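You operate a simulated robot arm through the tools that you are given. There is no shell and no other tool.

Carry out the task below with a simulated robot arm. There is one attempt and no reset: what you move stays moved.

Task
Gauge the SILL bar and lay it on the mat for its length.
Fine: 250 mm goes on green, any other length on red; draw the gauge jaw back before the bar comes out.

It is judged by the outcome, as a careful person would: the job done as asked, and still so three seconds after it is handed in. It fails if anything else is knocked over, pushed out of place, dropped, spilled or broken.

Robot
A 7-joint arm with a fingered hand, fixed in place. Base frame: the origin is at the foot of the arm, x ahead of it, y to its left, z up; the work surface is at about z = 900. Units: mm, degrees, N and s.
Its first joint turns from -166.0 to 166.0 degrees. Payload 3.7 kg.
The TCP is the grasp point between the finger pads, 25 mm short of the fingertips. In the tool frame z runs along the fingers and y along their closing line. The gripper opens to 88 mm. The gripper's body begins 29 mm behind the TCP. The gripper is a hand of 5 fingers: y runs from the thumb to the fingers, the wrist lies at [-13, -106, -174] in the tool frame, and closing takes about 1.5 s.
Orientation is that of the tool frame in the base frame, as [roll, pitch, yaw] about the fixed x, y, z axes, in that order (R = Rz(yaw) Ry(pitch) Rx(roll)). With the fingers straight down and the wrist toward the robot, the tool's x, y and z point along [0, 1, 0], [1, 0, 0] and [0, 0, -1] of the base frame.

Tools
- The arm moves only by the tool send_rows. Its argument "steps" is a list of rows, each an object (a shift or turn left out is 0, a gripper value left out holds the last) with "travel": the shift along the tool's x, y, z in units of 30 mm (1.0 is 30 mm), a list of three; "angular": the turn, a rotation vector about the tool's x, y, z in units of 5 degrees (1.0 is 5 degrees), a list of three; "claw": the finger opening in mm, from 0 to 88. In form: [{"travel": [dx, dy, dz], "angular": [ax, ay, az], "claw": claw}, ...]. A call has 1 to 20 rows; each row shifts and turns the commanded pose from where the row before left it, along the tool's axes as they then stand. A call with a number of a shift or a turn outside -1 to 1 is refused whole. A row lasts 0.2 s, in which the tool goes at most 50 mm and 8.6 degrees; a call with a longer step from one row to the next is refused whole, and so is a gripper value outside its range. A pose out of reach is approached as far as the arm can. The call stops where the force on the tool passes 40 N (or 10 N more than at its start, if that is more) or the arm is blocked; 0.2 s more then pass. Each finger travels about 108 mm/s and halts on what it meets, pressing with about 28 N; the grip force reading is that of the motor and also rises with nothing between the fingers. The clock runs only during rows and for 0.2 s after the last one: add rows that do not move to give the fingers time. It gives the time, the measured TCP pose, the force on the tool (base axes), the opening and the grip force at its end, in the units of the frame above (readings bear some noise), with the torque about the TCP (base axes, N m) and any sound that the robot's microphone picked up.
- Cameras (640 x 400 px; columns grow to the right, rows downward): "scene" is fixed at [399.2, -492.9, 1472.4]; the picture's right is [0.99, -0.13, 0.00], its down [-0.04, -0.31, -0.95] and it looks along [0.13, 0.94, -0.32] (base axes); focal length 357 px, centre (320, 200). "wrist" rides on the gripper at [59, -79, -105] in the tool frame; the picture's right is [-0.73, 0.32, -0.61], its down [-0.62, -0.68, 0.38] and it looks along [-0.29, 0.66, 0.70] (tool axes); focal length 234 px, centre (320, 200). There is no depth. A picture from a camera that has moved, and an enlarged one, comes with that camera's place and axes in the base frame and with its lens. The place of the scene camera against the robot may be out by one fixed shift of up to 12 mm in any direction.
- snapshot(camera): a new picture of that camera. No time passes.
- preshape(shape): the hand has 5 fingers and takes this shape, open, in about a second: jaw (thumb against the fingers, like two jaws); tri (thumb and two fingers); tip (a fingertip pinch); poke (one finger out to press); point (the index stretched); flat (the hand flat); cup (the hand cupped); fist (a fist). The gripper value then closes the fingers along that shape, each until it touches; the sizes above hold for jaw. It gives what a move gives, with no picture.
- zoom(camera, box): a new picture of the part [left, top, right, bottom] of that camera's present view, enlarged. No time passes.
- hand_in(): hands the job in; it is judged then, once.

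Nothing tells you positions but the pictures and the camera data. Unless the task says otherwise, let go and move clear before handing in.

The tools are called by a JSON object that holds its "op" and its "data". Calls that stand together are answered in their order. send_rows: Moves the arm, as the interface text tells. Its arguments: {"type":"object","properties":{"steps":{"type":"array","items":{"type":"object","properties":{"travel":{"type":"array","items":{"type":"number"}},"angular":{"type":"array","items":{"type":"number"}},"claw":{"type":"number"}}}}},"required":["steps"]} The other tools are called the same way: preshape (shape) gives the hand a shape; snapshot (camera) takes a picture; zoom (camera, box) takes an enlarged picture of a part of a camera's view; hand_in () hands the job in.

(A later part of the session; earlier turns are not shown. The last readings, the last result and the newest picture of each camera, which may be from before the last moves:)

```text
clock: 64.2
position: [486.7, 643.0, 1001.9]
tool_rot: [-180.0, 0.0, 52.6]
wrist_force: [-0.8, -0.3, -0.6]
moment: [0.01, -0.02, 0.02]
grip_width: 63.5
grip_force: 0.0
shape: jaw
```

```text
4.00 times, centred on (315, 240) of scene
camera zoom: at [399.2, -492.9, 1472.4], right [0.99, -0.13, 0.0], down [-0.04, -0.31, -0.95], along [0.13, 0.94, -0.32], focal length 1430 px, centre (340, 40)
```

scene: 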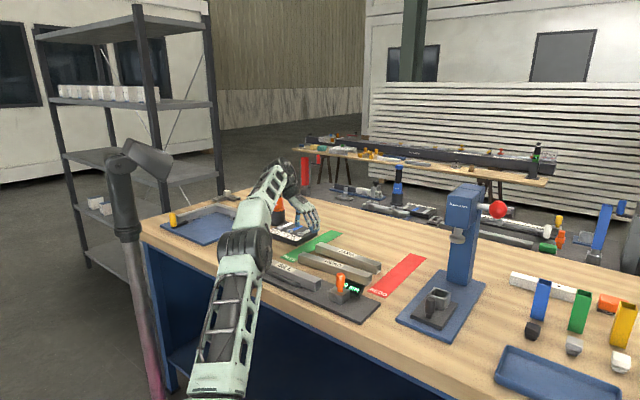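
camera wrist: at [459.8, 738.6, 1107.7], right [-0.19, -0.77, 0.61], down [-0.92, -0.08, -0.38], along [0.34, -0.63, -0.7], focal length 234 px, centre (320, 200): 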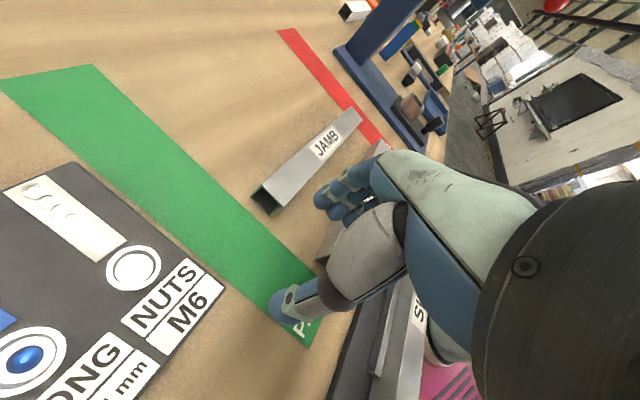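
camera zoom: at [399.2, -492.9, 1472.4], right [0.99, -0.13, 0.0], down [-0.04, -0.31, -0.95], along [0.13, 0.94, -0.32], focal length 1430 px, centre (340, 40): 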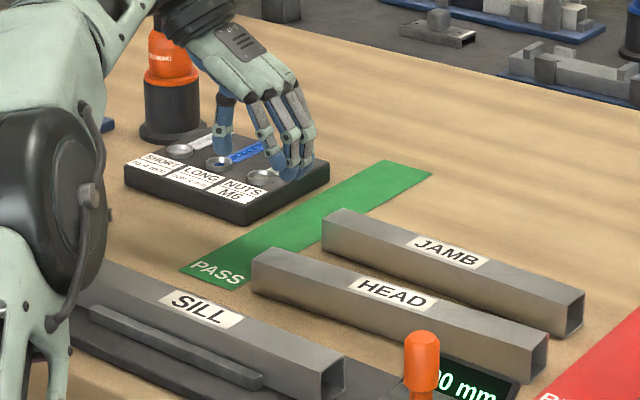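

{"op": "zoom", "data": {"camera": "wrist", "box": [180, 160, 380, 350]}}

{"op": "zoom", "data": {"camera": "wrist", "box": [100, 230, 340, 380]}}

```text
2.11 times, centred on (280, 255) of wrist
camera zoom: at [459.8, 738.6, 1107.7], right [-0.19, -0.77, 0.61], down [-0.92, -0.08, -0.38], along [0.34, -0.63, -0.7], focal length 493 px, centre (404, 84)
```

zoom: 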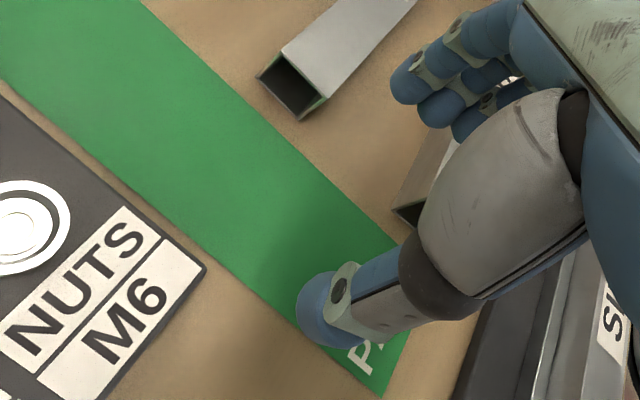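

```text
2.67 times, centred on (220, 305) of wrist
camera zoom: at [459.8, 738.6, 1107.7], right [-0.19, -0.77, 0.61], down [-0.92, -0.08, -0.38], along [0.34, -0.63, -0.7], focal length 624 px, centre (587, -80)
```

zoom: 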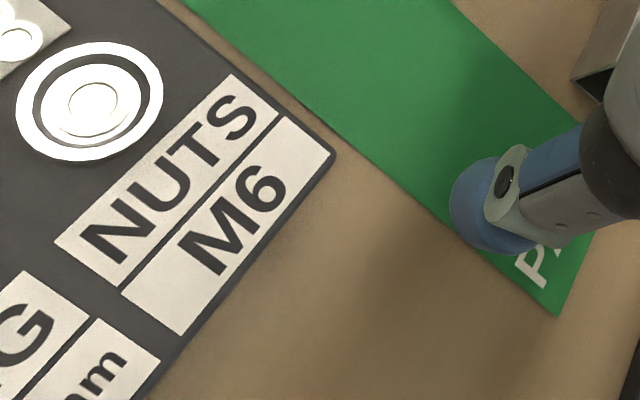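

Clearances check out: with the TCP near (491, 640) the thumb passes the tray corner by about 13 mm and the fingers sit between HEAD and JAMB. Now I'll raise, turn back to yaw 142.3, and return above the gauge for SILL, gripping about 55 mm off-centre toward the jaw end.

{"op": "send_rows", "data": {"steps": [{"travel": [0, 0, -0.5]}, {"travel": [0, 0, -1]}, {"angular": [0, 0, -0.95]}, {"angular": [0, 0, -1]}, {"angular": [0, 0, -1]}, {"angular": [0, 0, -1]}, {"angular": [0, 0, -1]}, {"angular": [0, 0, -1]}, {"angular": [0, 0, -1]}, {"angular": [0, 0, -1]}, {"angular": [0, 0, -1]}, {"angular": [0, 0, -1]}, {"angular": [0, 0, -1]}, {"angular": [0, 0, -1]}, {"angular": [0, 0, -1]}, {"angular": [0, 0, -1]}, {"angular": [0, 0, -1]}, {"angular": [0, 0, -1]}, {"angular": [0, 0, -1]}, {"angular": [0, 0, -1]}]}}

```text
clock: 68.4
position: [487.6, 643.2, 1046.7]
tool_rot: [-180.0, 0.0, 142.3]
wrist_force: [0.4, 0.2, 0.1]
moment: [0.06, 0.02, 0.0]
grip_width: 63.8
grip_force: 0.0
shape: jaw
```

{"op": "send_rows", "data": {"steps": [{"travel": [-0.25, -0.4, 0]}, {"travel": [-0.5, -0.835, 0]}, {"travel": [-0.5, -0.835, 0]}, {"travel": [-0.5, -0.835, 0]}, {"travel": [-0.5, -0.835, 0]}, {"travel": [-0.5, -0.835, 0]}, {"travel": [-0.5, -0.835, 0]}, {"travel": [-0.35, -0.6, 0]}, {"travel": [-0.21, -0.35, 0]}, {}, {}]}}

{"op": "snapshot", "data": {"camera": "wrist"}}

{"op": "zoom", "data": {"camera": "scene", "box": [225, 210, 401, 320]}}

```text
clock: 70.8
position: [460.0, 421.8, 1046.4]
tool_rot: [180.0, -0.1, 142.2]
wrist_force: [0.5, -0.2, -0.1]
moment: [-0.02, -0.02, -0.02]
grip_width: 63.6
grip_force: 0.3
shape: jaw
```

```text
taken
camera wrist: at [364.5, 396.7, 1151.7], right [0.77, -0.19, 0.61], down [0.08, -0.92, -0.38], along [0.63, 0.34, -0.7], focal length 234 px, centre (320, 200)
```

wrist: 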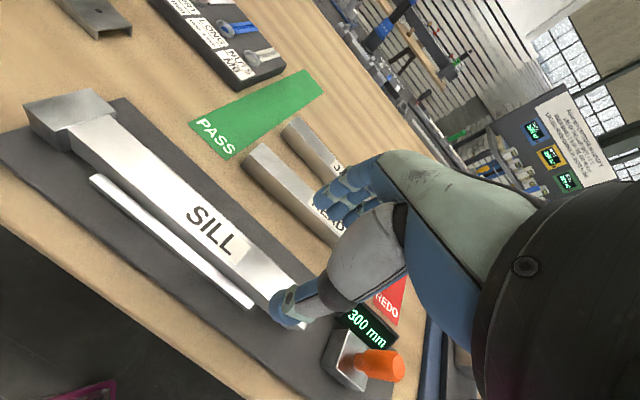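

```text
3.64 times, centred on (313, 265) of scene
camera zoom: at [399.2, -492.9, 1472.4], right [0.99, -0.13, 0.0], down [-0.04, -0.31, -0.95], along [0.13, 0.94, -0.32], focal length 1300 px, centre (346, -36)
```

zoom: 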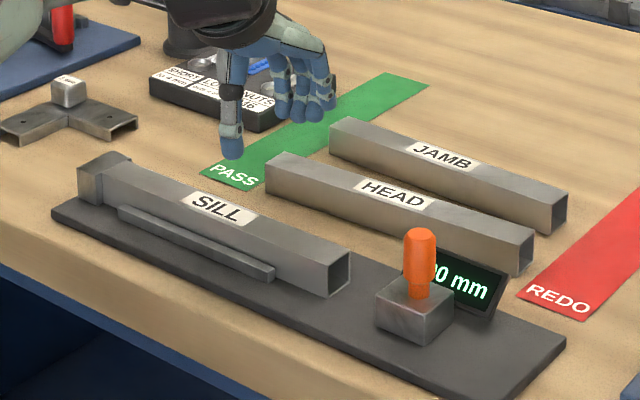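

The hand is above SILL's jaw-side half. I'll measure the bar's edges relative to the hand before descending.

{"op": "zoom", "data": {"camera": "wrist", "box": [40, 100, 200, 200]}}

{"op": "zoom", "data": {"camera": "wrist", "box": [170, 200, 330, 330]}}

```text
4.00 times, centred on (120, 150) of wrist
camera zoom: at [364.5, 396.7, 1151.7], right [0.77, -0.19, 0.61], down [0.08, -0.92, -0.38], along [0.63, 0.34, -0.7], focal length 937 px, centre (1120, 400)
```

zoom: 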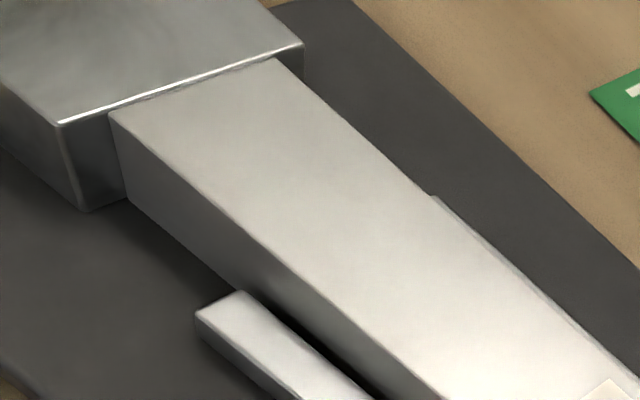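

```text
3.08 times, centred on (250, 265) of wrist
camera zoom: at [364.5, 396.7, 1151.7], right [0.77, -0.19, 0.61], down [0.08, -0.92, -0.38], along [0.63, 0.34, -0.7], focal length 720 px, centre (535, 0)
```

zoom: 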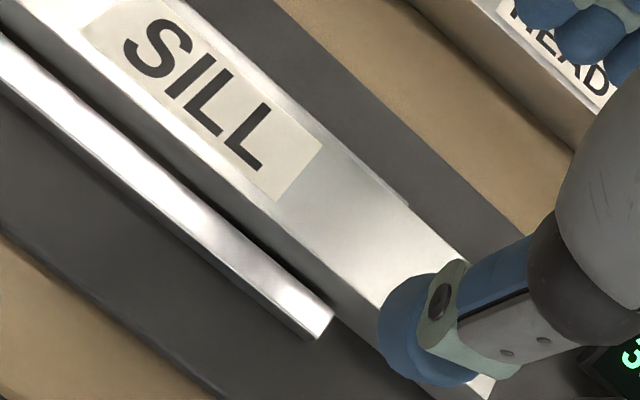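

SILL lies flush at the anvil, parallel as expected, with its axis about 2–3 mm off the hand's centre. I'll correct that, narrow the fingers and descend partway to verify.

{"op": "send_rows", "data": {"steps": [{"travel": [-0.03, 0.075, 0.3], "claw": 54}, {"travel": [0, 0, 0.6]}, {"travel": [0, 0, 0.6]}, {"travel": [0, 0, 0.5]}, {"travel": [0, 0, 0.4]}, {}, {}]}}

{"op": "snapshot", "data": {"camera": "wrist"}}

{"op": "zoom", "data": {"camera": "wrist", "box": [200, 170, 440, 360]}}

{"op": "zoom", "data": {"camera": "scene", "box": [250, 220, 378, 300]}}

```text
clock: 72.4
position: [462.2, 423.5, 972.6]
tool_rot: [-180.0, -0.1, 142.3]
wrist_force: [-0.6, 0.1, 0.8]
moment: [0.03, -0.01, -0.03]
grip_width: 54.3
grip_force: 0.1
shape: jaw
```

```text
taken
camera wrist: at [367.4, 397.3, 1078.9], right [0.77, -0.19, 0.61], down [0.08, -0.92, -0.38], along [0.63, 0.34, -0.7], focal length 234 px, centre (320, 200)
```

wrist: 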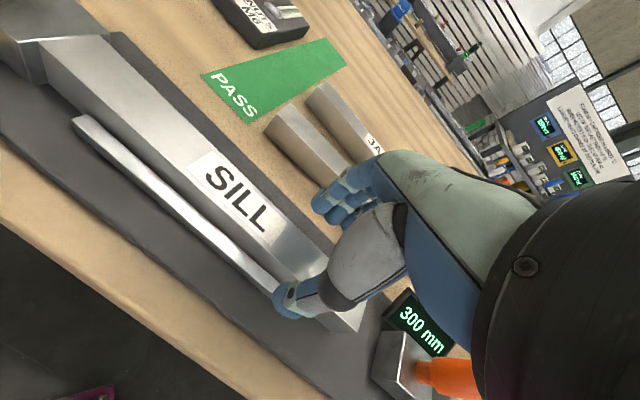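

```text
2.11 times, centred on (320, 265) of wrist
camera zoom: at [367.4, 397.3, 1078.9], right [0.77, -0.19, 0.61], down [0.08, -0.92, -0.38], along [0.63, 0.34, -0.7], focal length 493 px, centre (320, 63)
```

zoom: 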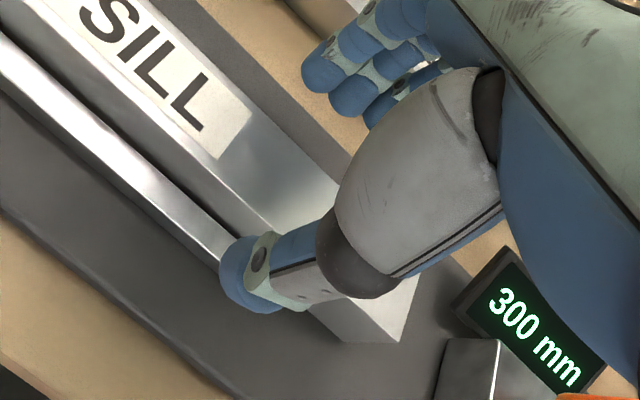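

```text
5.00 times, centred on (314, 260) of scene
camera zoom: at [399.2, -492.9, 1472.4], right [0.99, -0.13, 0.0], down [-0.04, -0.31, -0.95], along [0.13, 0.94, -0.32], focal length 1787 px, centre (350, -100)
```

zoom: 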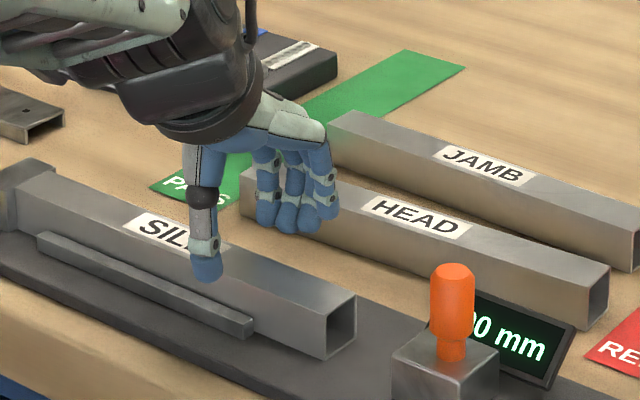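

Alignment is good, with the bar axis within about 1 mm of the hand's centre. I'll go down the remaining ~24 mm carefully and close on the bar.

{"op": "send_rows", "data": {"steps": [{"travel": [0, 0, 0.3]}, {"travel": [0, 0, 0.3]}, {"travel": [0, 0, 0.18]}, {}, {}]}}

{"op": "zoom", "data": {"camera": "scene", "box": [250, 220, 378, 300]}}

{"op": "zoom", "data": {"camera": "wrist", "box": [200, 170, 440, 360]}}

```text
clock: 73.6
position: [462.6, 423.7, 949.0]
tool_rot: [180.0, 0.1, 142.2]
wrist_force: [-0.3, -0.3, 0.1]
moment: [-0.01, 0.02, -0.01]
grip_width: 54.5
grip_force: 0.0
shape: jaw
```

```text
5.00 times, centred on (314, 260) of scene
camera zoom: at [399.2, -492.9, 1472.4], right [0.99, -0.13, 0.0], down [-0.04, -0.31, -0.95], along [0.13, 0.94, -0.32], focal length 1787 px, centre (350, -100)
```

zoom: 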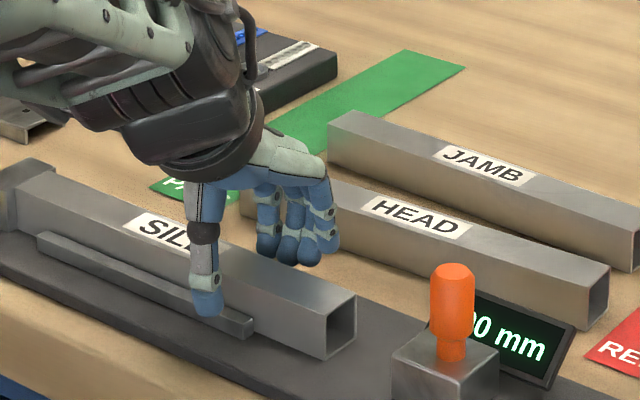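

```text
2.11 times, centred on (320, 265) of wrist
camera zoom: at [367.6, 398.5, 1056.0], right [0.77, -0.19, 0.61], down [0.08, -0.92, -0.38], along [0.63, 0.34, -0.7], focal length 493 px, centre (320, 63)
```

zoom: 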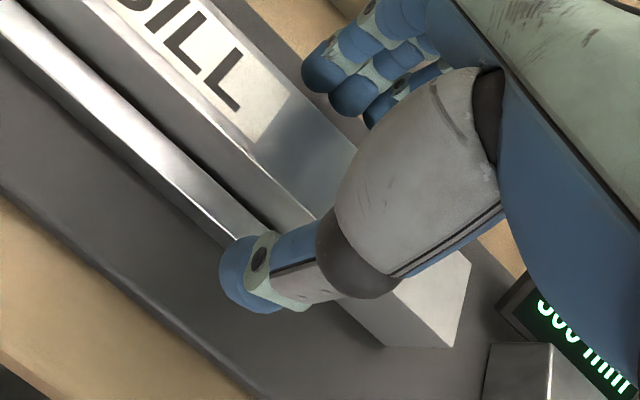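

{"op": "send_rows", "data": {"steps": [{"travel": [0, 0, 0.03]}, {"claw": 42}, {"claw": 34}, {"claw": 28}, {"claw": 24}, {"claw": 20}, {}, {}, {}, {}, {}, {}]}}

{"op": "snapshot", "data": {"camera": "wrist"}}

{"op": "zoom", "data": {"camera": "scene", "box": [235, 220, 379, 310]}}

```text
clock: 76.2
position: [462.1, 424.2, 947.9]
tool_rot: [-180.0, 0.0, 142.2]
wrist_force: [0.0, -1.7, -0.3]
moment: [-0.04, 0.05, 0.01]
grip_width: 24.6
grip_force: 27.7
shape: jaw
```

```text
taken
camera wrist: at [367.6, 398.4, 1054.6], right [0.77, -0.19, 0.61], down [0.08, -0.92, -0.38], along [0.63, 0.34, -0.7], focal length 234 px, centre (320, 200)
```

wrist: 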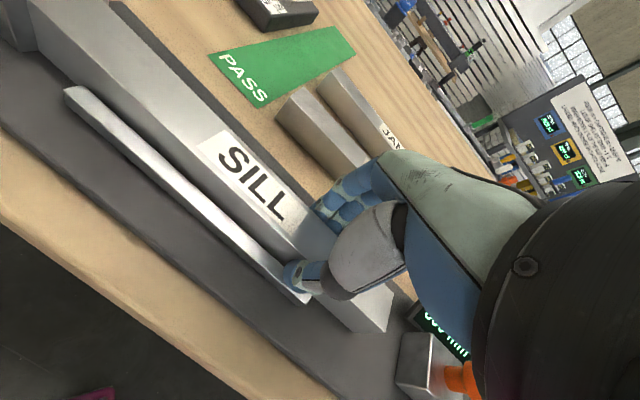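

```text
4.44 times, centred on (307, 265) of scene
camera zoom: at [399.2, -492.9, 1472.4], right [0.99, -0.13, 0.0], down [-0.04, -0.31, -0.95], along [0.13, 0.94, -0.32], focal length 1589 px, centre (378, -89)
```

zoom: 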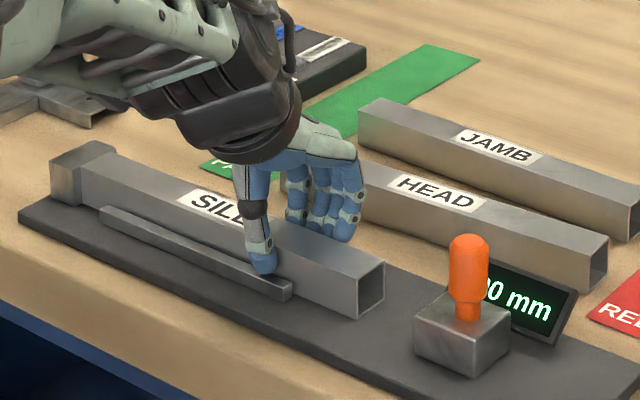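

SILL is gripped at 27.7 N. I'll slide it 3 mm away from the anvil along the rails, then lift slowly straight up.

{"op": "send_rows", "data": {"steps": [{"travel": [-0.05, -0.0065, 0]}, {"travel": [-0.05, -0.0065, 0]}, {"travel": [0, 0, -0.1]}, {"travel": [0, 0, -0.15]}, {"travel": [0, 0, -0.2]}, {"travel": [0, 0, -0.3]}, {"travel": [0, 0, -0.4]}, {}, {}]}}

{"op": "snapshot", "data": {"camera": "wrist"}}

{"op": "zoom", "data": {"camera": "scene", "box": [235, 220, 379, 310]}}

```text
clock: 78.2
position: [464.8, 419.4, 983.9]
tool_rot: [180.0, 0.0, 142.2]
wrist_force: [0.3, -0.3, -1.6]
moment: [-0.08, -0.06, 0.02]
grip_width: 24.4
grip_force: 27.8
shape: jaw
```

```text
taken
camera wrist: at [370.1, 394.5, 1089.8], right [0.77, -0.19, 0.61], down [0.08, -0.92, -0.38], along [0.63, 0.34, -0.7], focal length 234 px, centre (320, 200)
```

wrist: 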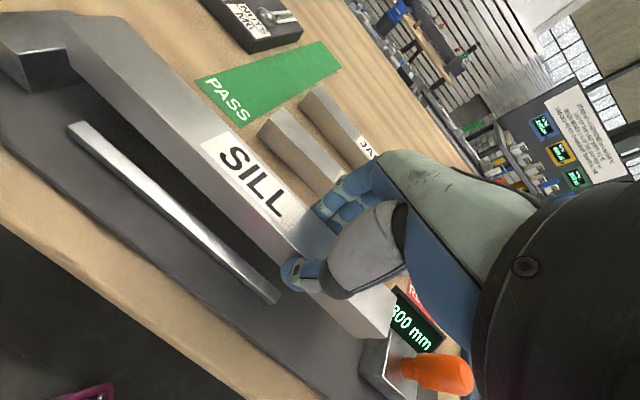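

```text
4.44 times, centred on (307, 265) of scene
camera zoom: at [399.2, -492.9, 1472.4], right [0.99, -0.13, 0.0], down [-0.04, -0.31, -0.95], along [0.13, 0.94, -0.32], focal length 1589 px, centre (378, -89)
```

zoom: 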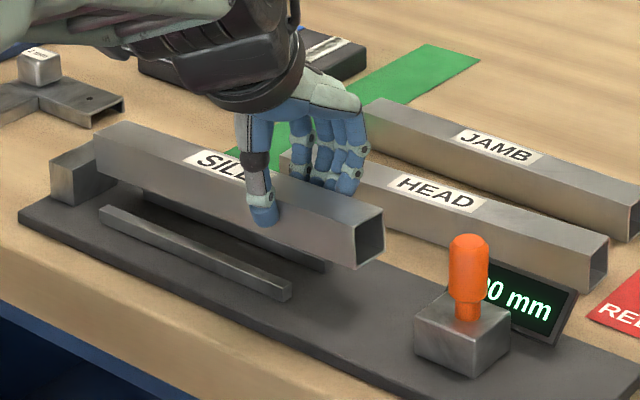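

SILL is up and level, clear of anvil and rails. I'll raise it further and carry it back over the open area behind the gauge before turning it.

{"op": "send_rows", "data": {"steps": [{"travel": [0, 0, -0.5]}, {"travel": [0, 0, -0.7]}, {"travel": [0, 0, -0.7]}, {"travel": [0, 0, -0.6]}, {"travel": [0.2, 0.34, 0]}, {"travel": [0.35, 0.6, 0]}, {"travel": [0.45, 0.75, 0]}, {"travel": [0.45, 0.75, 0]}, {"travel": [0.45, 0.75, 0]}, {"travel": [0.45, 0.75, 0]}, {"travel": [0.4, 0.7, 0]}, {"travel": [0.24, 0.4, 0]}, {"travel": [0.1, 0.16, 0]}, {}, {}]}}

{"op": "snapshot", "data": {"camera": "wrist"}}

{"op": "snapshot", "data": {"camera": "scene"}}

```text
clock: 81.4
position: [487.0, 601.1, 1056.6]
tool_rot: [180.0, 0.0, 142.2]
wrist_force: [0.1, -0.5, -1.8]
moment: [-0.07, -0.07, -0.02]
grip_width: 24.3
grip_force: 28.3
shape: jaw
```

```text
taken
camera wrist: at [392.0, 576.3, 1163.7], right [0.77, -0.19, 0.61], down [0.08, -0.92, -0.38], along [0.63, 0.34, -0.7], focal length 234 px, centre (320, 200)
```

wrist: 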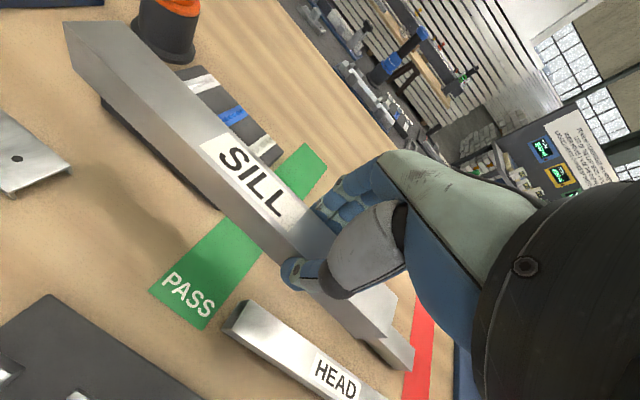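

```text
taken
```

scene: 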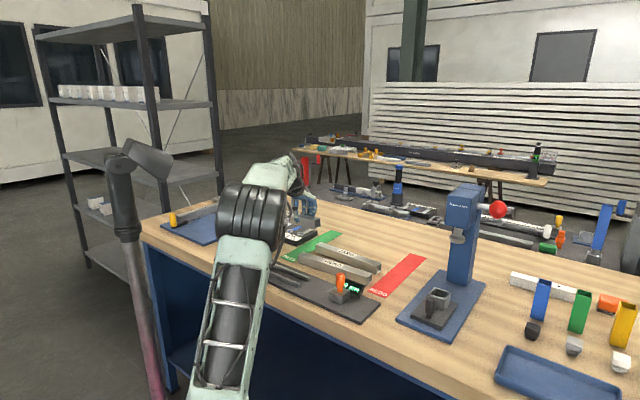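

Nothing is in the way of the turn here; the bar's far end stays over 140 mm from the orange tool. I'll rotate 90° to line SILL up with the green mat.

{"op": "send_rows", "data": {"steps": [{"angular": [0, 0, 0.5]}, {"angular": [0, 0, 0.9]}, {"angular": [0, 0, 1]}, {"angular": [0, 0, 1]}, {"angular": [0, 0, 1]}, {"angular": [0, 0, 1]}, {"angular": [0, 0, 1]}, {"angular": [0, 0, 1]}, {"angular": [0, 0, 1]}, {"angular": [0, 0, 1]}, {"angular": [0, 0, 1]}, {"angular": [0, 0, 1]}, {"angular": [0, 0, 1]}, {"angular": [0, 0, 1]}, {"angular": [0, 0, 1]}, {"angular": [0, 0, 1]}, {"angular": [0, 0, 1]}, {"angular": [0, 0, 1]}, {"angular": [0, 0, 0.56]}, {}]}}

{"op": "snapshot", "data": {"camera": "wrist"}}

{"op": "snapshot", "data": {"camera": "scene"}}

```text
clock: 85.6
position: [486.0, 601.5, 1059.2]
tool_rot: [179.9, 0.0, 52.4]
wrist_force: [-0.1, -0.5, -0.3]
moment: [-0.02, 0.11, -0.02]
grip_width: 24.3
grip_force: 27.9
shape: jaw
```

```text
taken
camera wrist: at [459.2, 696.8, 1165.4], right [-0.19, -0.77, 0.61], down [-0.92, -0.08, -0.38], along [0.34, -0.63, -0.7], focal length 234 px, centre (320, 200)
```

wrist: 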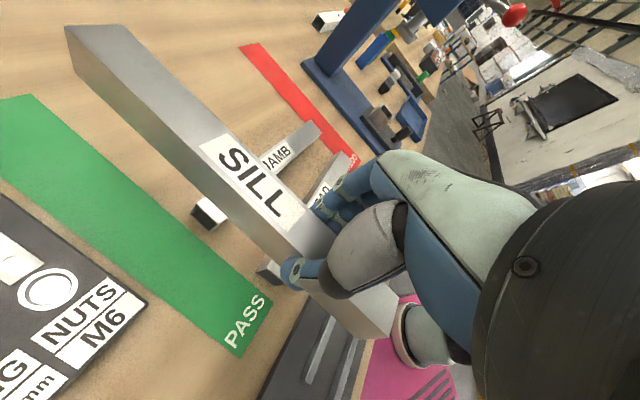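

```text
taken
```

scene: 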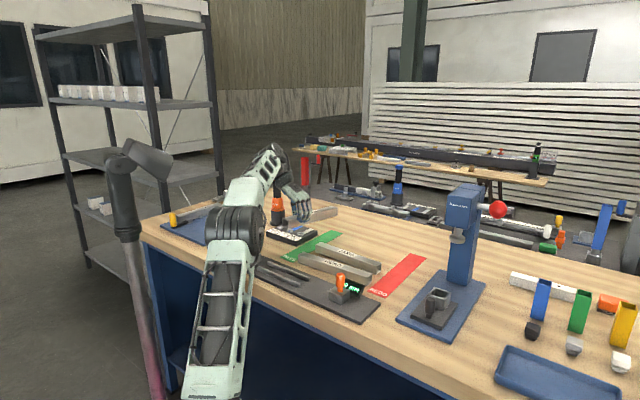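

The turn worked and SILL is now parallel to the mat. I'll measure the bar and mat edges in this view to compute the final shift.

{"op": "zoom", "data": {"camera": "wrist", "box": [0, 10, 200, 135]}}

{"op": "zoom", "data": {"camera": "wrist", "box": [110, 240, 310, 365]}}

{"op": "zoom", "data": {"camera": "wrist", "box": [280, 240, 440, 360]}}

```text
3.20 times, centred on (100, 72) of wrist
camera zoom: at [459.2, 696.8, 1165.4], right [-0.19, -0.77, 0.61], down [-0.92, -0.08, -0.38], along [0.34, -0.63, -0.7], focal length 749 px, centre (1024, 608)
```

zoom: 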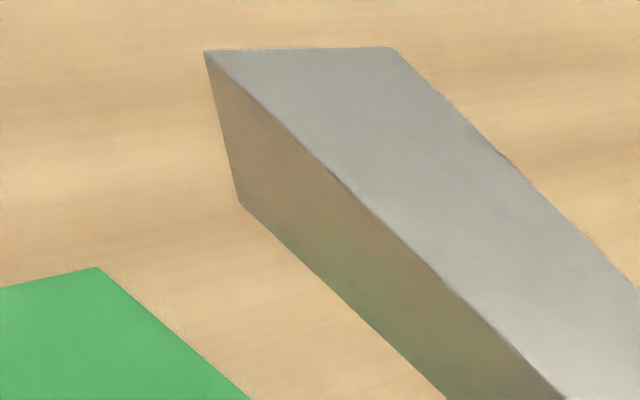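

```text
3.20 times, centred on (210, 302) of wrist
camera zoom: at [459.2, 696.8, 1165.4], right [-0.19, -0.77, 0.61], down [-0.92, -0.08, -0.38], along [0.34, -0.63, -0.7], focal length 749 px, centre (672, -128)
```

zoom: 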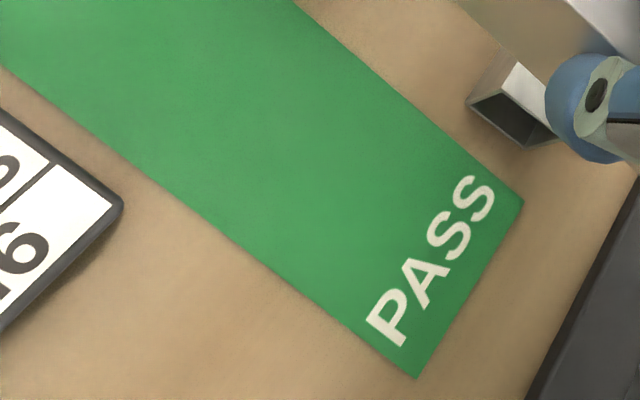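

```text
3.33 times, centred on (360, 300) of wrist
camera zoom: at [459.2, 696.8, 1165.4], right [-0.19, -0.77, 0.61], down [-0.92, -0.08, -0.38], along [0.34, -0.63, -0.7], focal length 781 px, centre (187, -133)
```

zoom: 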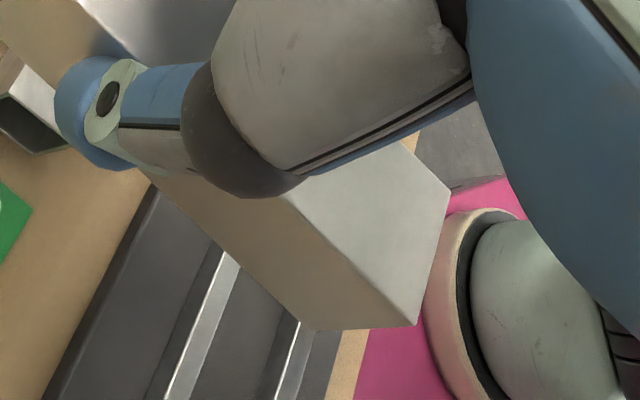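

In the hand, SILL's long end now droops by roughly 6° and has turned about 4° relative to the mat, because of the off-centre grip. I'll check whether it is still creeping.

{"op": "send_rows", "data": {"steps": [{}, {}, {}, {}, {}]}}

{"op": "zoom", "data": {"camera": "wrist", "box": [0, 10, 200, 135]}}

{"op": "zoom", "data": {"camera": "scene", "box": [255, 165, 375, 240]}}

```text
clock: 86.8
position: [485.3, 601.8, 1059.2]
tool_rot: [180.0, 0.0, 52.5]
wrist_force: [-0.1, 0.2, -2.2]
moment: [-0.05, 0.08, -0.01]
grip_width: 24.3
grip_force: 28.0
shape: jaw
```

```text
3.20 times, centred on (100, 72) of wrist
camera zoom: at [459.3, 696.7, 1165.4], right [-0.19, -0.77, 0.61], down [-0.92, -0.08, -0.38], along [0.34, -0.63, -0.7], focal length 749 px, centre (1024, 608)
```

zoom: 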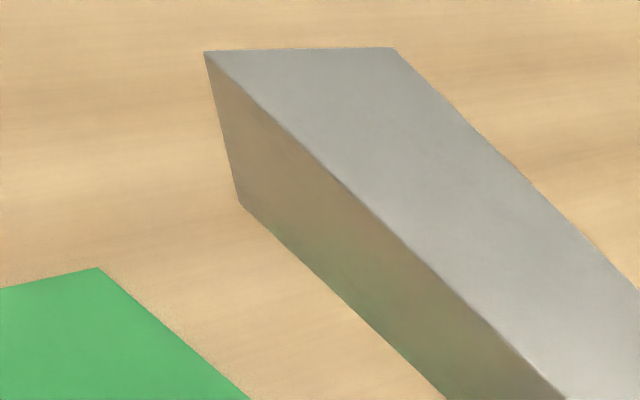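

```text
5.33 times, centred on (315, 202) of scene
camera zoom: at [399.2, -492.9, 1472.4], right [0.99, -0.13, 0.0], down [-0.04, -0.31, -0.95], along [0.13, 0.94, -0.32], focal length 1906 px, centre (347, 187)
```

zoom: 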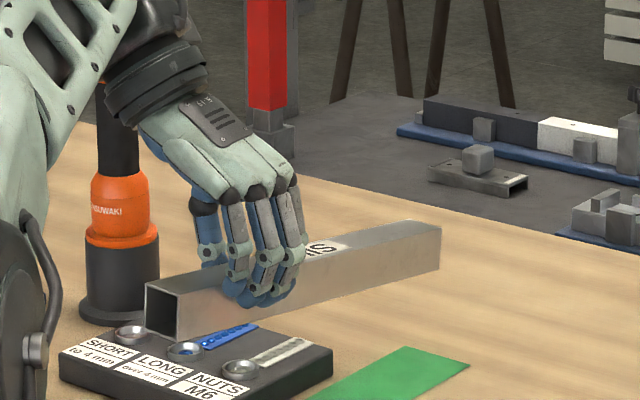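

The bar is stable, with no creep. Relative to the tool it sits at about 11.7° with a 6° droop. I'll shift the hand over the placement spot, turn 4° to square the bar to the mat, and tilt the hand 6° to level it.

{"op": "send_rows", "data": {"steps": [{"travel": [0.3, -0.18, 0]}, {"travel": [0.45, -0.28, 0]}, {"travel": [0.32, -0.187, 0]}, {"angular": [0, 0, -0.4]}, {"angular": [0, 0, -0.4]}, {"angular": [-0.08, 0.39, 0]}, {"angular": [-0.08, 0.39, 0]}, {"angular": [-0.08, 0.39, 0]}, {}, {}]}}

{"op": "snapshot", "data": {"camera": "wrist"}}

{"op": "zoom", "data": {"camera": "scene", "box": [245, 165, 389, 255]}}

```text
clock: 89.0
position: [490.1, 639.1, 1059.0]
tool_rot: [178.8, -5.9, 56.5]
wrist_force: [-0.5, 0.0, -1.6]
moment: [-0.07, 0.02, -0.04]
grip_width: 24.4
grip_force: 28.1
shape: jaw
out of reach, approached as far as the arm can: row 3
```

```text
taken
camera wrist: at [449.3, 724.6, 1168.5], right [-0.17, -0.83, 0.54], down [-0.88, -0.11, -0.46], along [0.44, -0.55, -0.71], focal length 234 px, centre (320, 200)
```

wrist: 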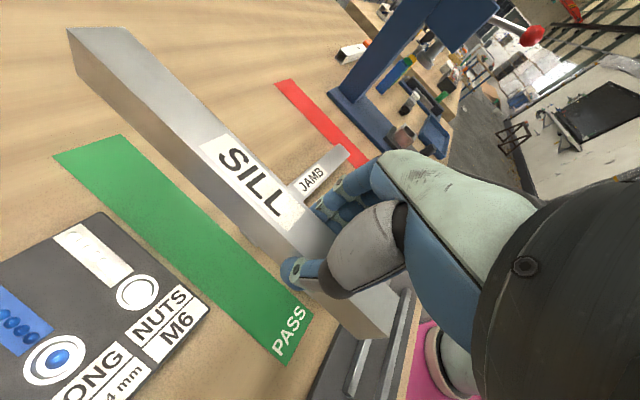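

```text
4.44 times, centred on (317, 210) of scene
camera zoom: at [399.2, -492.9, 1472.4], right [0.99, -0.13, 0.0], down [-0.04, -0.31, -0.95], along [0.13, 0.94, -0.32], focal length 1589 px, centre (333, 156)
```

zoom: 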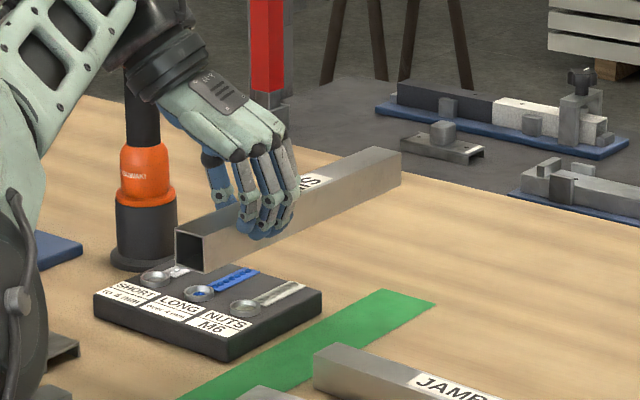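

The bar now looks level and parallel above the mat. I'll zoom in to verify its position against the mat edges before lowering.

{"op": "zoom", "data": {"camera": "wrist", "box": [40, 20, 240, 145]}}

{"op": "zoom", "data": {"camera": "wrist", "box": [170, 240, 370, 365]}}

{"op": "zoom", "data": {"camera": "wrist", "box": [300, 260, 440, 348]}}

```text
3.20 times, centred on (140, 82) of wrist
camera zoom: at [449.3, 724.6, 1168.5], right [-0.17, -0.83, 0.54], down [-0.88, -0.11, -0.46], along [0.44, -0.55, -0.71], focal length 749 px, centre (896, 576)
```

zoom: 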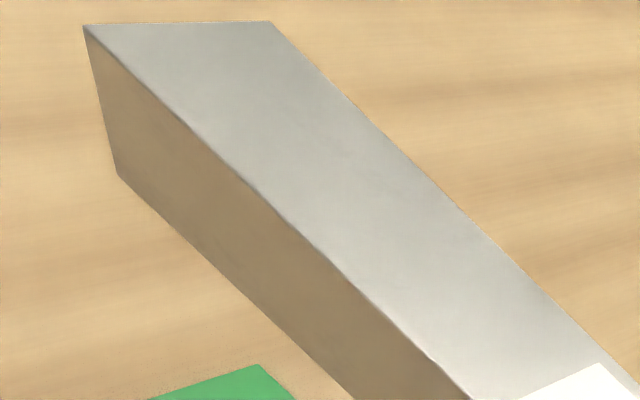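

```text
3.20 times, centred on (270, 302) of wrist
camera zoom: at [449.3, 724.6, 1168.5], right [-0.17, -0.83, 0.54], down [-0.88, -0.11, -0.46], along [0.44, -0.55, -0.71], focal length 749 px, centre (480, -128)
```

zoom: 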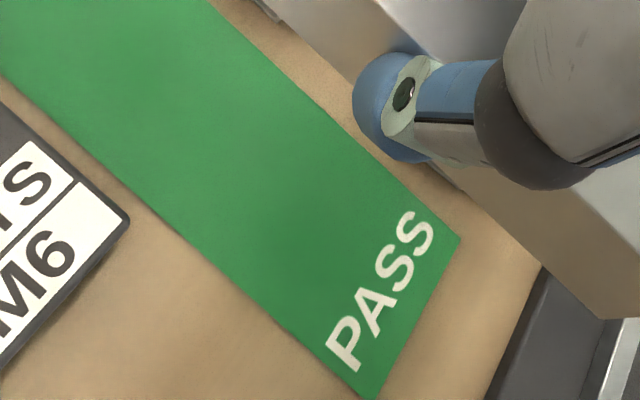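

```text
4.55 times, centred on (370, 304) of wrist
camera zoom: at [449.3, 724.6, 1168.5], right [-0.17, -0.83, 0.54], down [-0.88, -0.11, -0.46], along [0.44, -0.55, -0.71], focal length 1064 px, centre (93, -273)
```

zoom: 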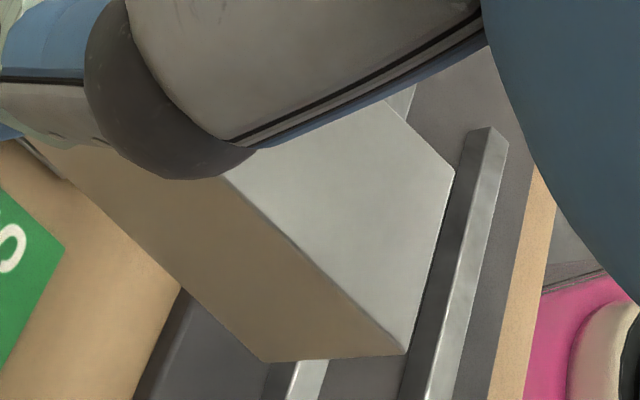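

Measured from this view, SILL is level, within 0.2° of the mat's direction and centred on it laterally, with about 12 mm of mat at the near end and 37 mm at the far end. I'll lower straight down 90 mm and check again.

{"op": "send_rows", "data": {"steps": [{"travel": [-0.0343, -0.0069, 0.3315]}, {"travel": [-0.0514, -0.0104, 0.4973]}, {"travel": [-0.0514, -0.0104, 0.4973]}, {"travel": [-0.0514, -0.0104, 0.4973]}, {"travel": [-0.0514, -0.0104, 0.4973]}, {"travel": [-0.0343, -0.0069, 0.3315]}, {"travel": [-0.0343, -0.0069, 0.3315]}, {}, {}]}}

{"op": "snapshot", "data": {"camera": "wrist"}}

{"op": "zoom", "data": {"camera": "scene", "box": [245, 185, 389, 275]}}

```text
clock: 91.0
position: [491.6, 639.8, 970.1]
tool_rot: [178.8, -5.7, 56.6]
wrist_force: [-0.9, 0.9, -2.0]
moment: [-0.02, 0.05, 0.02]
grip_width: 24.3
grip_force: 27.9
shape: jaw
```

```text
taken
camera wrist: at [450.2, 725.1, 1079.2], right [-0.17, -0.83, 0.54], down [-0.88, -0.11, -0.46], along [0.44, -0.55, -0.71], focal length 234 px, centre (320, 200)
```

wrist: 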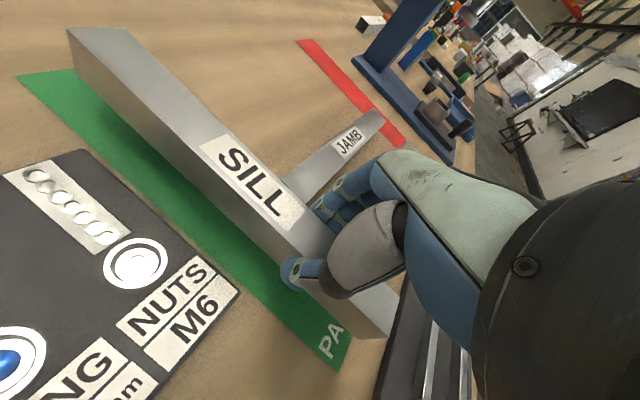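

```text
4.44 times, centred on (317, 230) of scene
camera zoom: at [399.2, -492.9, 1472.4], right [0.99, -0.13, 0.0], down [-0.04, -0.31, -0.95], along [0.13, 0.94, -0.32], focal length 1589 px, centre (333, 67)
```

zoom: 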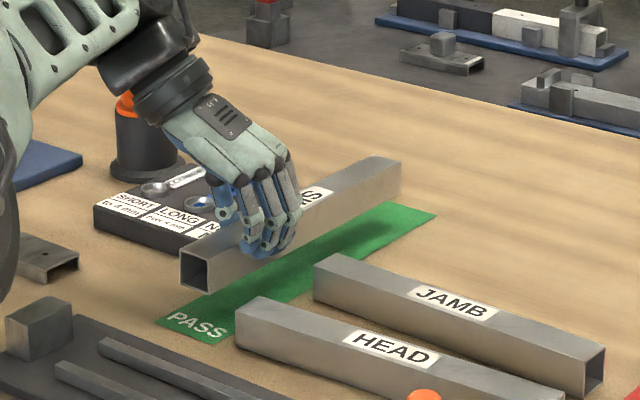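

Everything is clear. The bar's bottom is about 30 mm above the mat, so I'll lower 20 mm more, then feel for contact.

{"op": "send_rows", "data": {"steps": [{"travel": [-0.0343, -0.0069, 0.3315]}, {"travel": [-0.0206, -0.0042, 0.199]}, {"travel": [-0.0137, -0.0028, 0.1326]}, {}, {}]}}

{"op": "zoom", "data": {"camera": "wrist", "box": [180, 200, 420, 370]}}

{"op": "zoom", "data": {"camera": "scene", "box": [245, 185, 389, 275]}}

{"op": "zoom", "data": {"camera": "wrist", "box": [20, 10, 260, 160]}}

```text
clock: 92.2
position: [491.0, 640.2, 949.1]
tool_rot: [178.8, -5.7, 56.4]
wrist_force: [0.3, -0.2, -2.4]
moment: [-0.05, 0.03, 0.0]
grip_width: 24.6
grip_force: 28.8
shape: jaw
```

```text
2.35 times, centred on (300, 285) of wrist
camera zoom: at [449.5, 724.6, 1058.9], right [-0.17, -0.83, 0.54], down [-0.88, -0.11, -0.46], along [0.44, -0.55, -0.71], focal length 551 px, centre (367, 0)
```

zoom: 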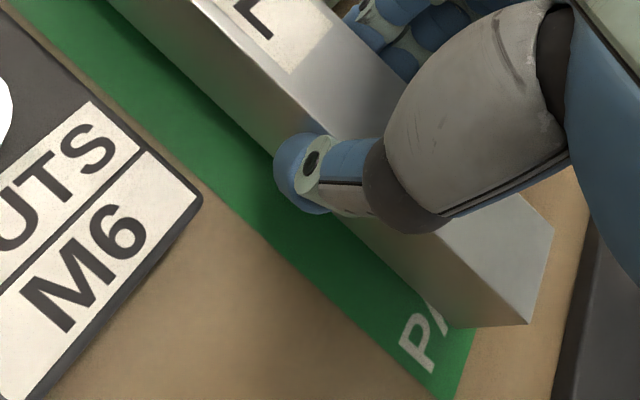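

```text
4.44 times, centred on (317, 230) of scene
camera zoom: at [399.2, -492.9, 1472.4], right [0.99, -0.13, 0.0], down [-0.04, -0.31, -0.95], along [0.13, 0.94, -0.32], focal length 1589 px, centre (333, 67)
```

zoom: 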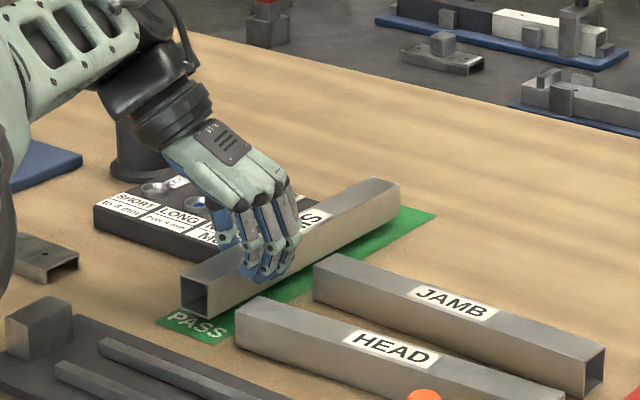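

```text
2.67 times, centred on (140, 85) of wrist
camera zoom: at [449.5, 724.6, 1058.9], right [-0.17, -0.83, 0.54], down [-0.88, -0.11, -0.46], along [0.44, -0.55, -0.71], focal length 624 px, centre (800, 507)
```

zoom: 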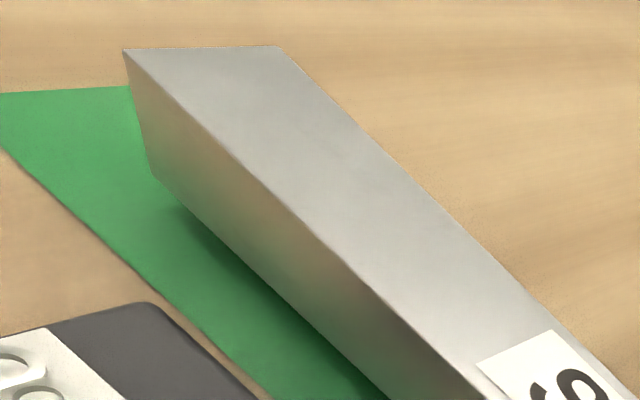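

The bar is a few mm above the mat and well placed. I'll lower 6 mm, then 1 mm at a time.

{"op": "send_rows", "data": {"steps": [{"travel": [-0.0069, -0.0014, 0.0663]}, {"travel": [-0.0069, -0.0014, 0.0663]}, {"travel": [-0.0069, -0.0014, 0.0663]}, {}]}}

{"op": "send_rows", "data": {"steps": [{"travel": [-0.0034, -0.0007, 0.0332]}, {}]}}

{"op": "send_rows", "data": {"steps": [{"travel": [-0.0034, -0.0007, 0.0332]}, {}]}}

```text
clock: 93.2
position: [491.4, 638.7, 943.0]
tool_rot: [178.9, -5.7, 56.5]
wrist_force: [-0.1, 0.4, -0.8]
moment: [-0.05, 0.05, 0.0]
grip_width: 24.4
grip_force: 28.0
shape: jaw
```

```text
clock: 93.8
position: [491.8, 639.1, 941.1]
tool_rot: [178.8, -5.9, 56.5]
wrist_force: [0.2, -0.3, -1.1]
moment: [-0.06, 0.08, 0.02]
grip_width: 24.1
grip_force: 28.4
shape: jaw
```

```text
clock: 94.4
position: [491.2, 638.9, 940.3]
tool_rot: [178.8, -5.9, 56.5]
wrist_force: [-0.7, -0.2, -1.7]
moment: [-0.06, 0.05, -0.02]
grip_width: 24.0
grip_force: 27.5
shape: jaw
```

{"op": "send_rows", "data": {"steps": [{"travel": [-0.0034, -0.0007, 0.0332]}, {}]}}

{"op": "send_rows", "data": {"steps": [{"travel": [-0.0034, -0.0007, 0.0332]}, {}]}}

{"op": "zoom", "data": {"camera": "scene", "box": [275, 215, 355, 265]}}

{"op": "zoom", "data": {"camera": "wrist", "box": [20, 10, 260, 160]}}

```text
clock: 95.0
position: [491.0, 639.4, 940.9]
tool_rot: [178.8, -5.9, 56.6]
wrist_force: [0.1, 0.1, -0.9]
moment: [-0.07, 0.06, -0.04]
grip_width: 24.3
grip_force: 27.9
shape: jaw
```

```text
clock: 95.6
position: [490.9, 638.5, 939.3]
tool_rot: [178.8, -5.9, 56.5]
wrist_force: [0.9, 0.8, 0.1]
moment: [-0.05, 0.04, 0.01]
grip_width: 24.4
grip_force: 28.2
shape: jaw
```

```text
8.00 times, centred on (315, 240) of scene
camera zoom: at [399.2, -492.9, 1472.4], right [0.99, -0.13, 0.0], down [-0.04, -0.31, -0.95], along [0.13, 0.94, -0.32], focal length 2859 px, centre (360, -120)
```

zoom: 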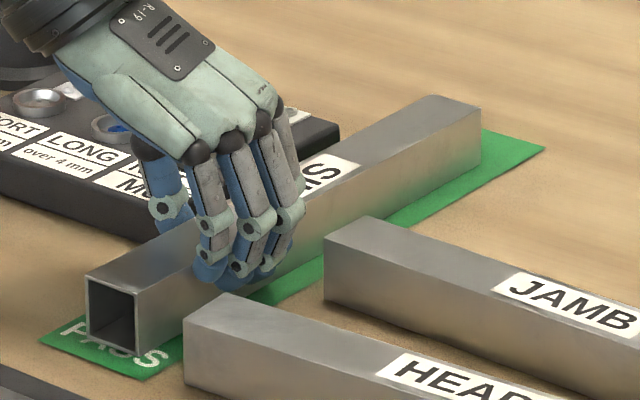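

```text
2.67 times, centred on (140, 85) of wrist
camera zoom: at [450.2, 724.0, 1049.2], right [-0.17, -0.83, 0.54], down [-0.88, -0.11, -0.46], along [0.44, -0.55, -0.71], focal length 624 px, centre (800, 507)
```

zoom: 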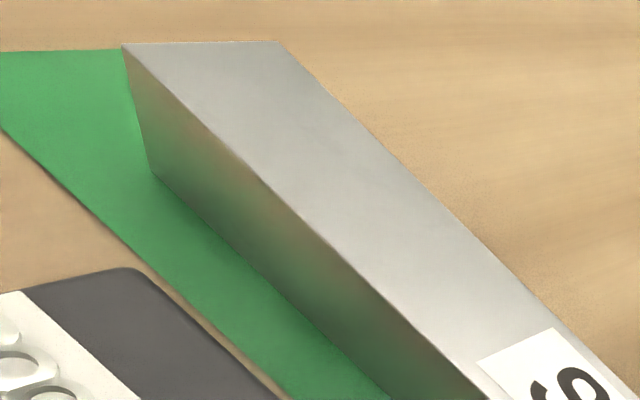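

{"op": "send_rows", "data": {"steps": [{"travel": [-0.0034, -0.0007, 0.0332]}, {}]}}

{"op": "send_rows", "data": {"steps": [{"travel": [-0.0034, -0.0007, 0.0332]}, {}]}}

```text
clock: 96.2
position: [492.1, 640.1, 939.5]
tool_rot: [178.9, -5.9, 56.5]
wrist_force: [-0.9, -1.2, 6.4]
moment: [-0.12, 0.03, 0.05]
grip_width: 24.6
grip_force: 28.4
shape: jaw
```

```text
clock: 96.8
position: [491.2, 638.3, 939.0]
tool_rot: [178.8, -6.0, 56.4]
wrist_force: [0.8, 0.1, 11.6]
moment: [-0.04, 0.02, 0.02]
grip_width: 24.8
grip_force: 28.2
shape: jaw
```

Firm contact at 11.6 N: the bar is down on the mat. I'll ease off 1 mm and open just enough to release, then look before lifting.

{"op": "send_rows", "data": {"steps": [{"travel": [0.0034, 0.0007, -0.0332]}, {"claw": 27}, {"claw": 30}, {"claw": 33}, {"claw": 36}, {}, {}]}}

{"op": "snapshot", "data": {"camera": "wrist"}}

{"op": "zoom", "data": {"camera": "scene", "box": [275, 215, 355, 265]}}

{"op": "zoom", "data": {"camera": "wrist", "box": [180, 170, 420, 370]}}

```text
clock: 98.4
position: [491.1, 637.5, 938.2]
tool_rot: [178.7, -5.8, 56.5]
wrist_force: [0.0, 0.4, -0.5]
moment: [0.0, -0.03, 0.01]
grip_width: 35.6
grip_force: 0.1
shape: jaw
```

```text
taken
camera wrist: at [450.0, 724.3, 1048.0], right [-0.17, -0.83, 0.54], down [-0.88, -0.11, -0.46], along [0.44, -0.55, -0.71], focal length 234 px, centre (320, 200)
```

wrist: 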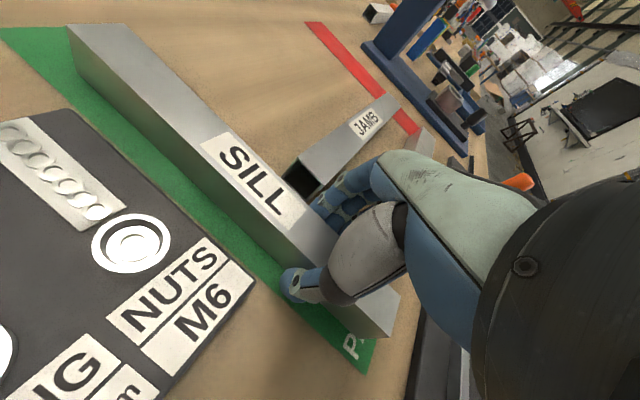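

```text
8.00 times, centred on (315, 240) of scene
camera zoom: at [399.2, -492.9, 1472.4], right [0.99, -0.13, 0.0], down [-0.04, -0.31, -0.95], along [0.13, 0.94, -0.32], focal length 2859 px, centre (360, -120)
```

zoom: 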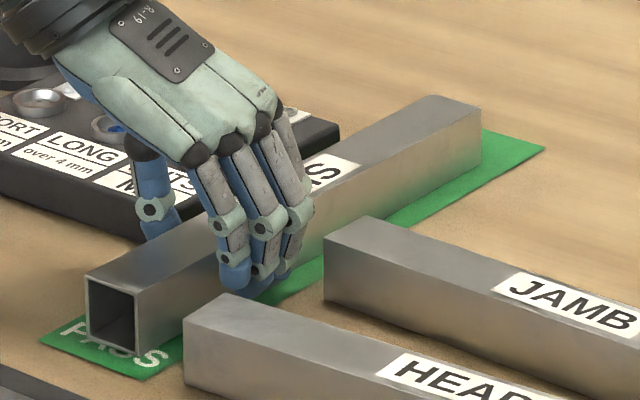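

```text
2.00 times, centred on (300, 270) of wrist
camera zoom: at [450.0, 724.3, 1048.0], right [-0.17, -0.83, 0.54], down [-0.88, -0.11, -0.46], along [0.44, -0.55, -0.71], focal length 468 px, centre (360, 60)
```

zoom: 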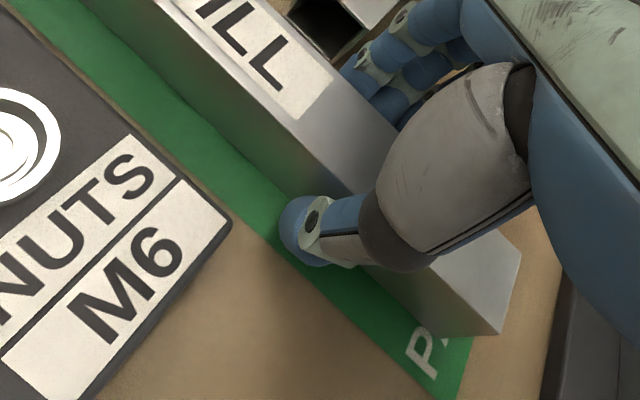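

The grip is released and nothing else is touched. I'll lift the hand slowly straight up and check that SILL stays put.

{"op": "send_rows", "data": {"steps": [{"travel": [0.0069, 0.0014, -0.0663]}, {"travel": [0.0103, 0.0021, -0.0995]}, {"travel": [0.0137, 0.0028, -0.1326]}, {}]}}

{"op": "zoom", "data": {"camera": "scene", "box": [275, 215, 355, 265]}}

{"op": "snapshot", "data": {"camera": "wrist"}}

```text
clock: 99.4
position: [491.7, 639.9, 948.2]
tool_rot: [178.9, -5.9, 56.6]
wrist_force: [1.3, 1.1, 0.5]
moment: [-0.03, 0.02, 0.03]
grip_width: 35.7
grip_force: 0.0
shape: jaw
```

```text
8.00 times, centred on (315, 240) of scene
camera zoom: at [399.2, -492.9, 1472.4], right [0.99, -0.13, 0.0], down [-0.04, -0.31, -0.95], along [0.13, 0.94, -0.32], focal length 2859 px, centre (360, -120)
```

zoom: 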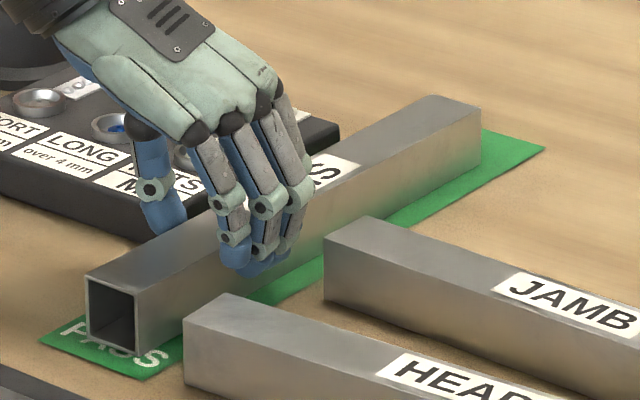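

```text
taken
camera wrist: at [450.3, 724.8, 1057.4], right [-0.17, -0.83, 0.54], down [-0.88, -0.11, -0.46], along [0.44, -0.55, -0.71], focal length 234 px, centre (320, 200)
```

wrist: 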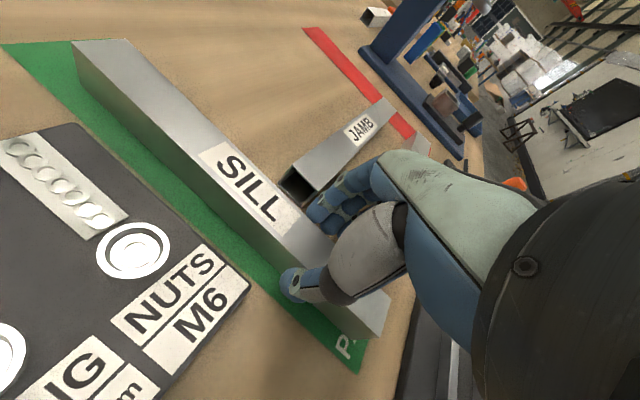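

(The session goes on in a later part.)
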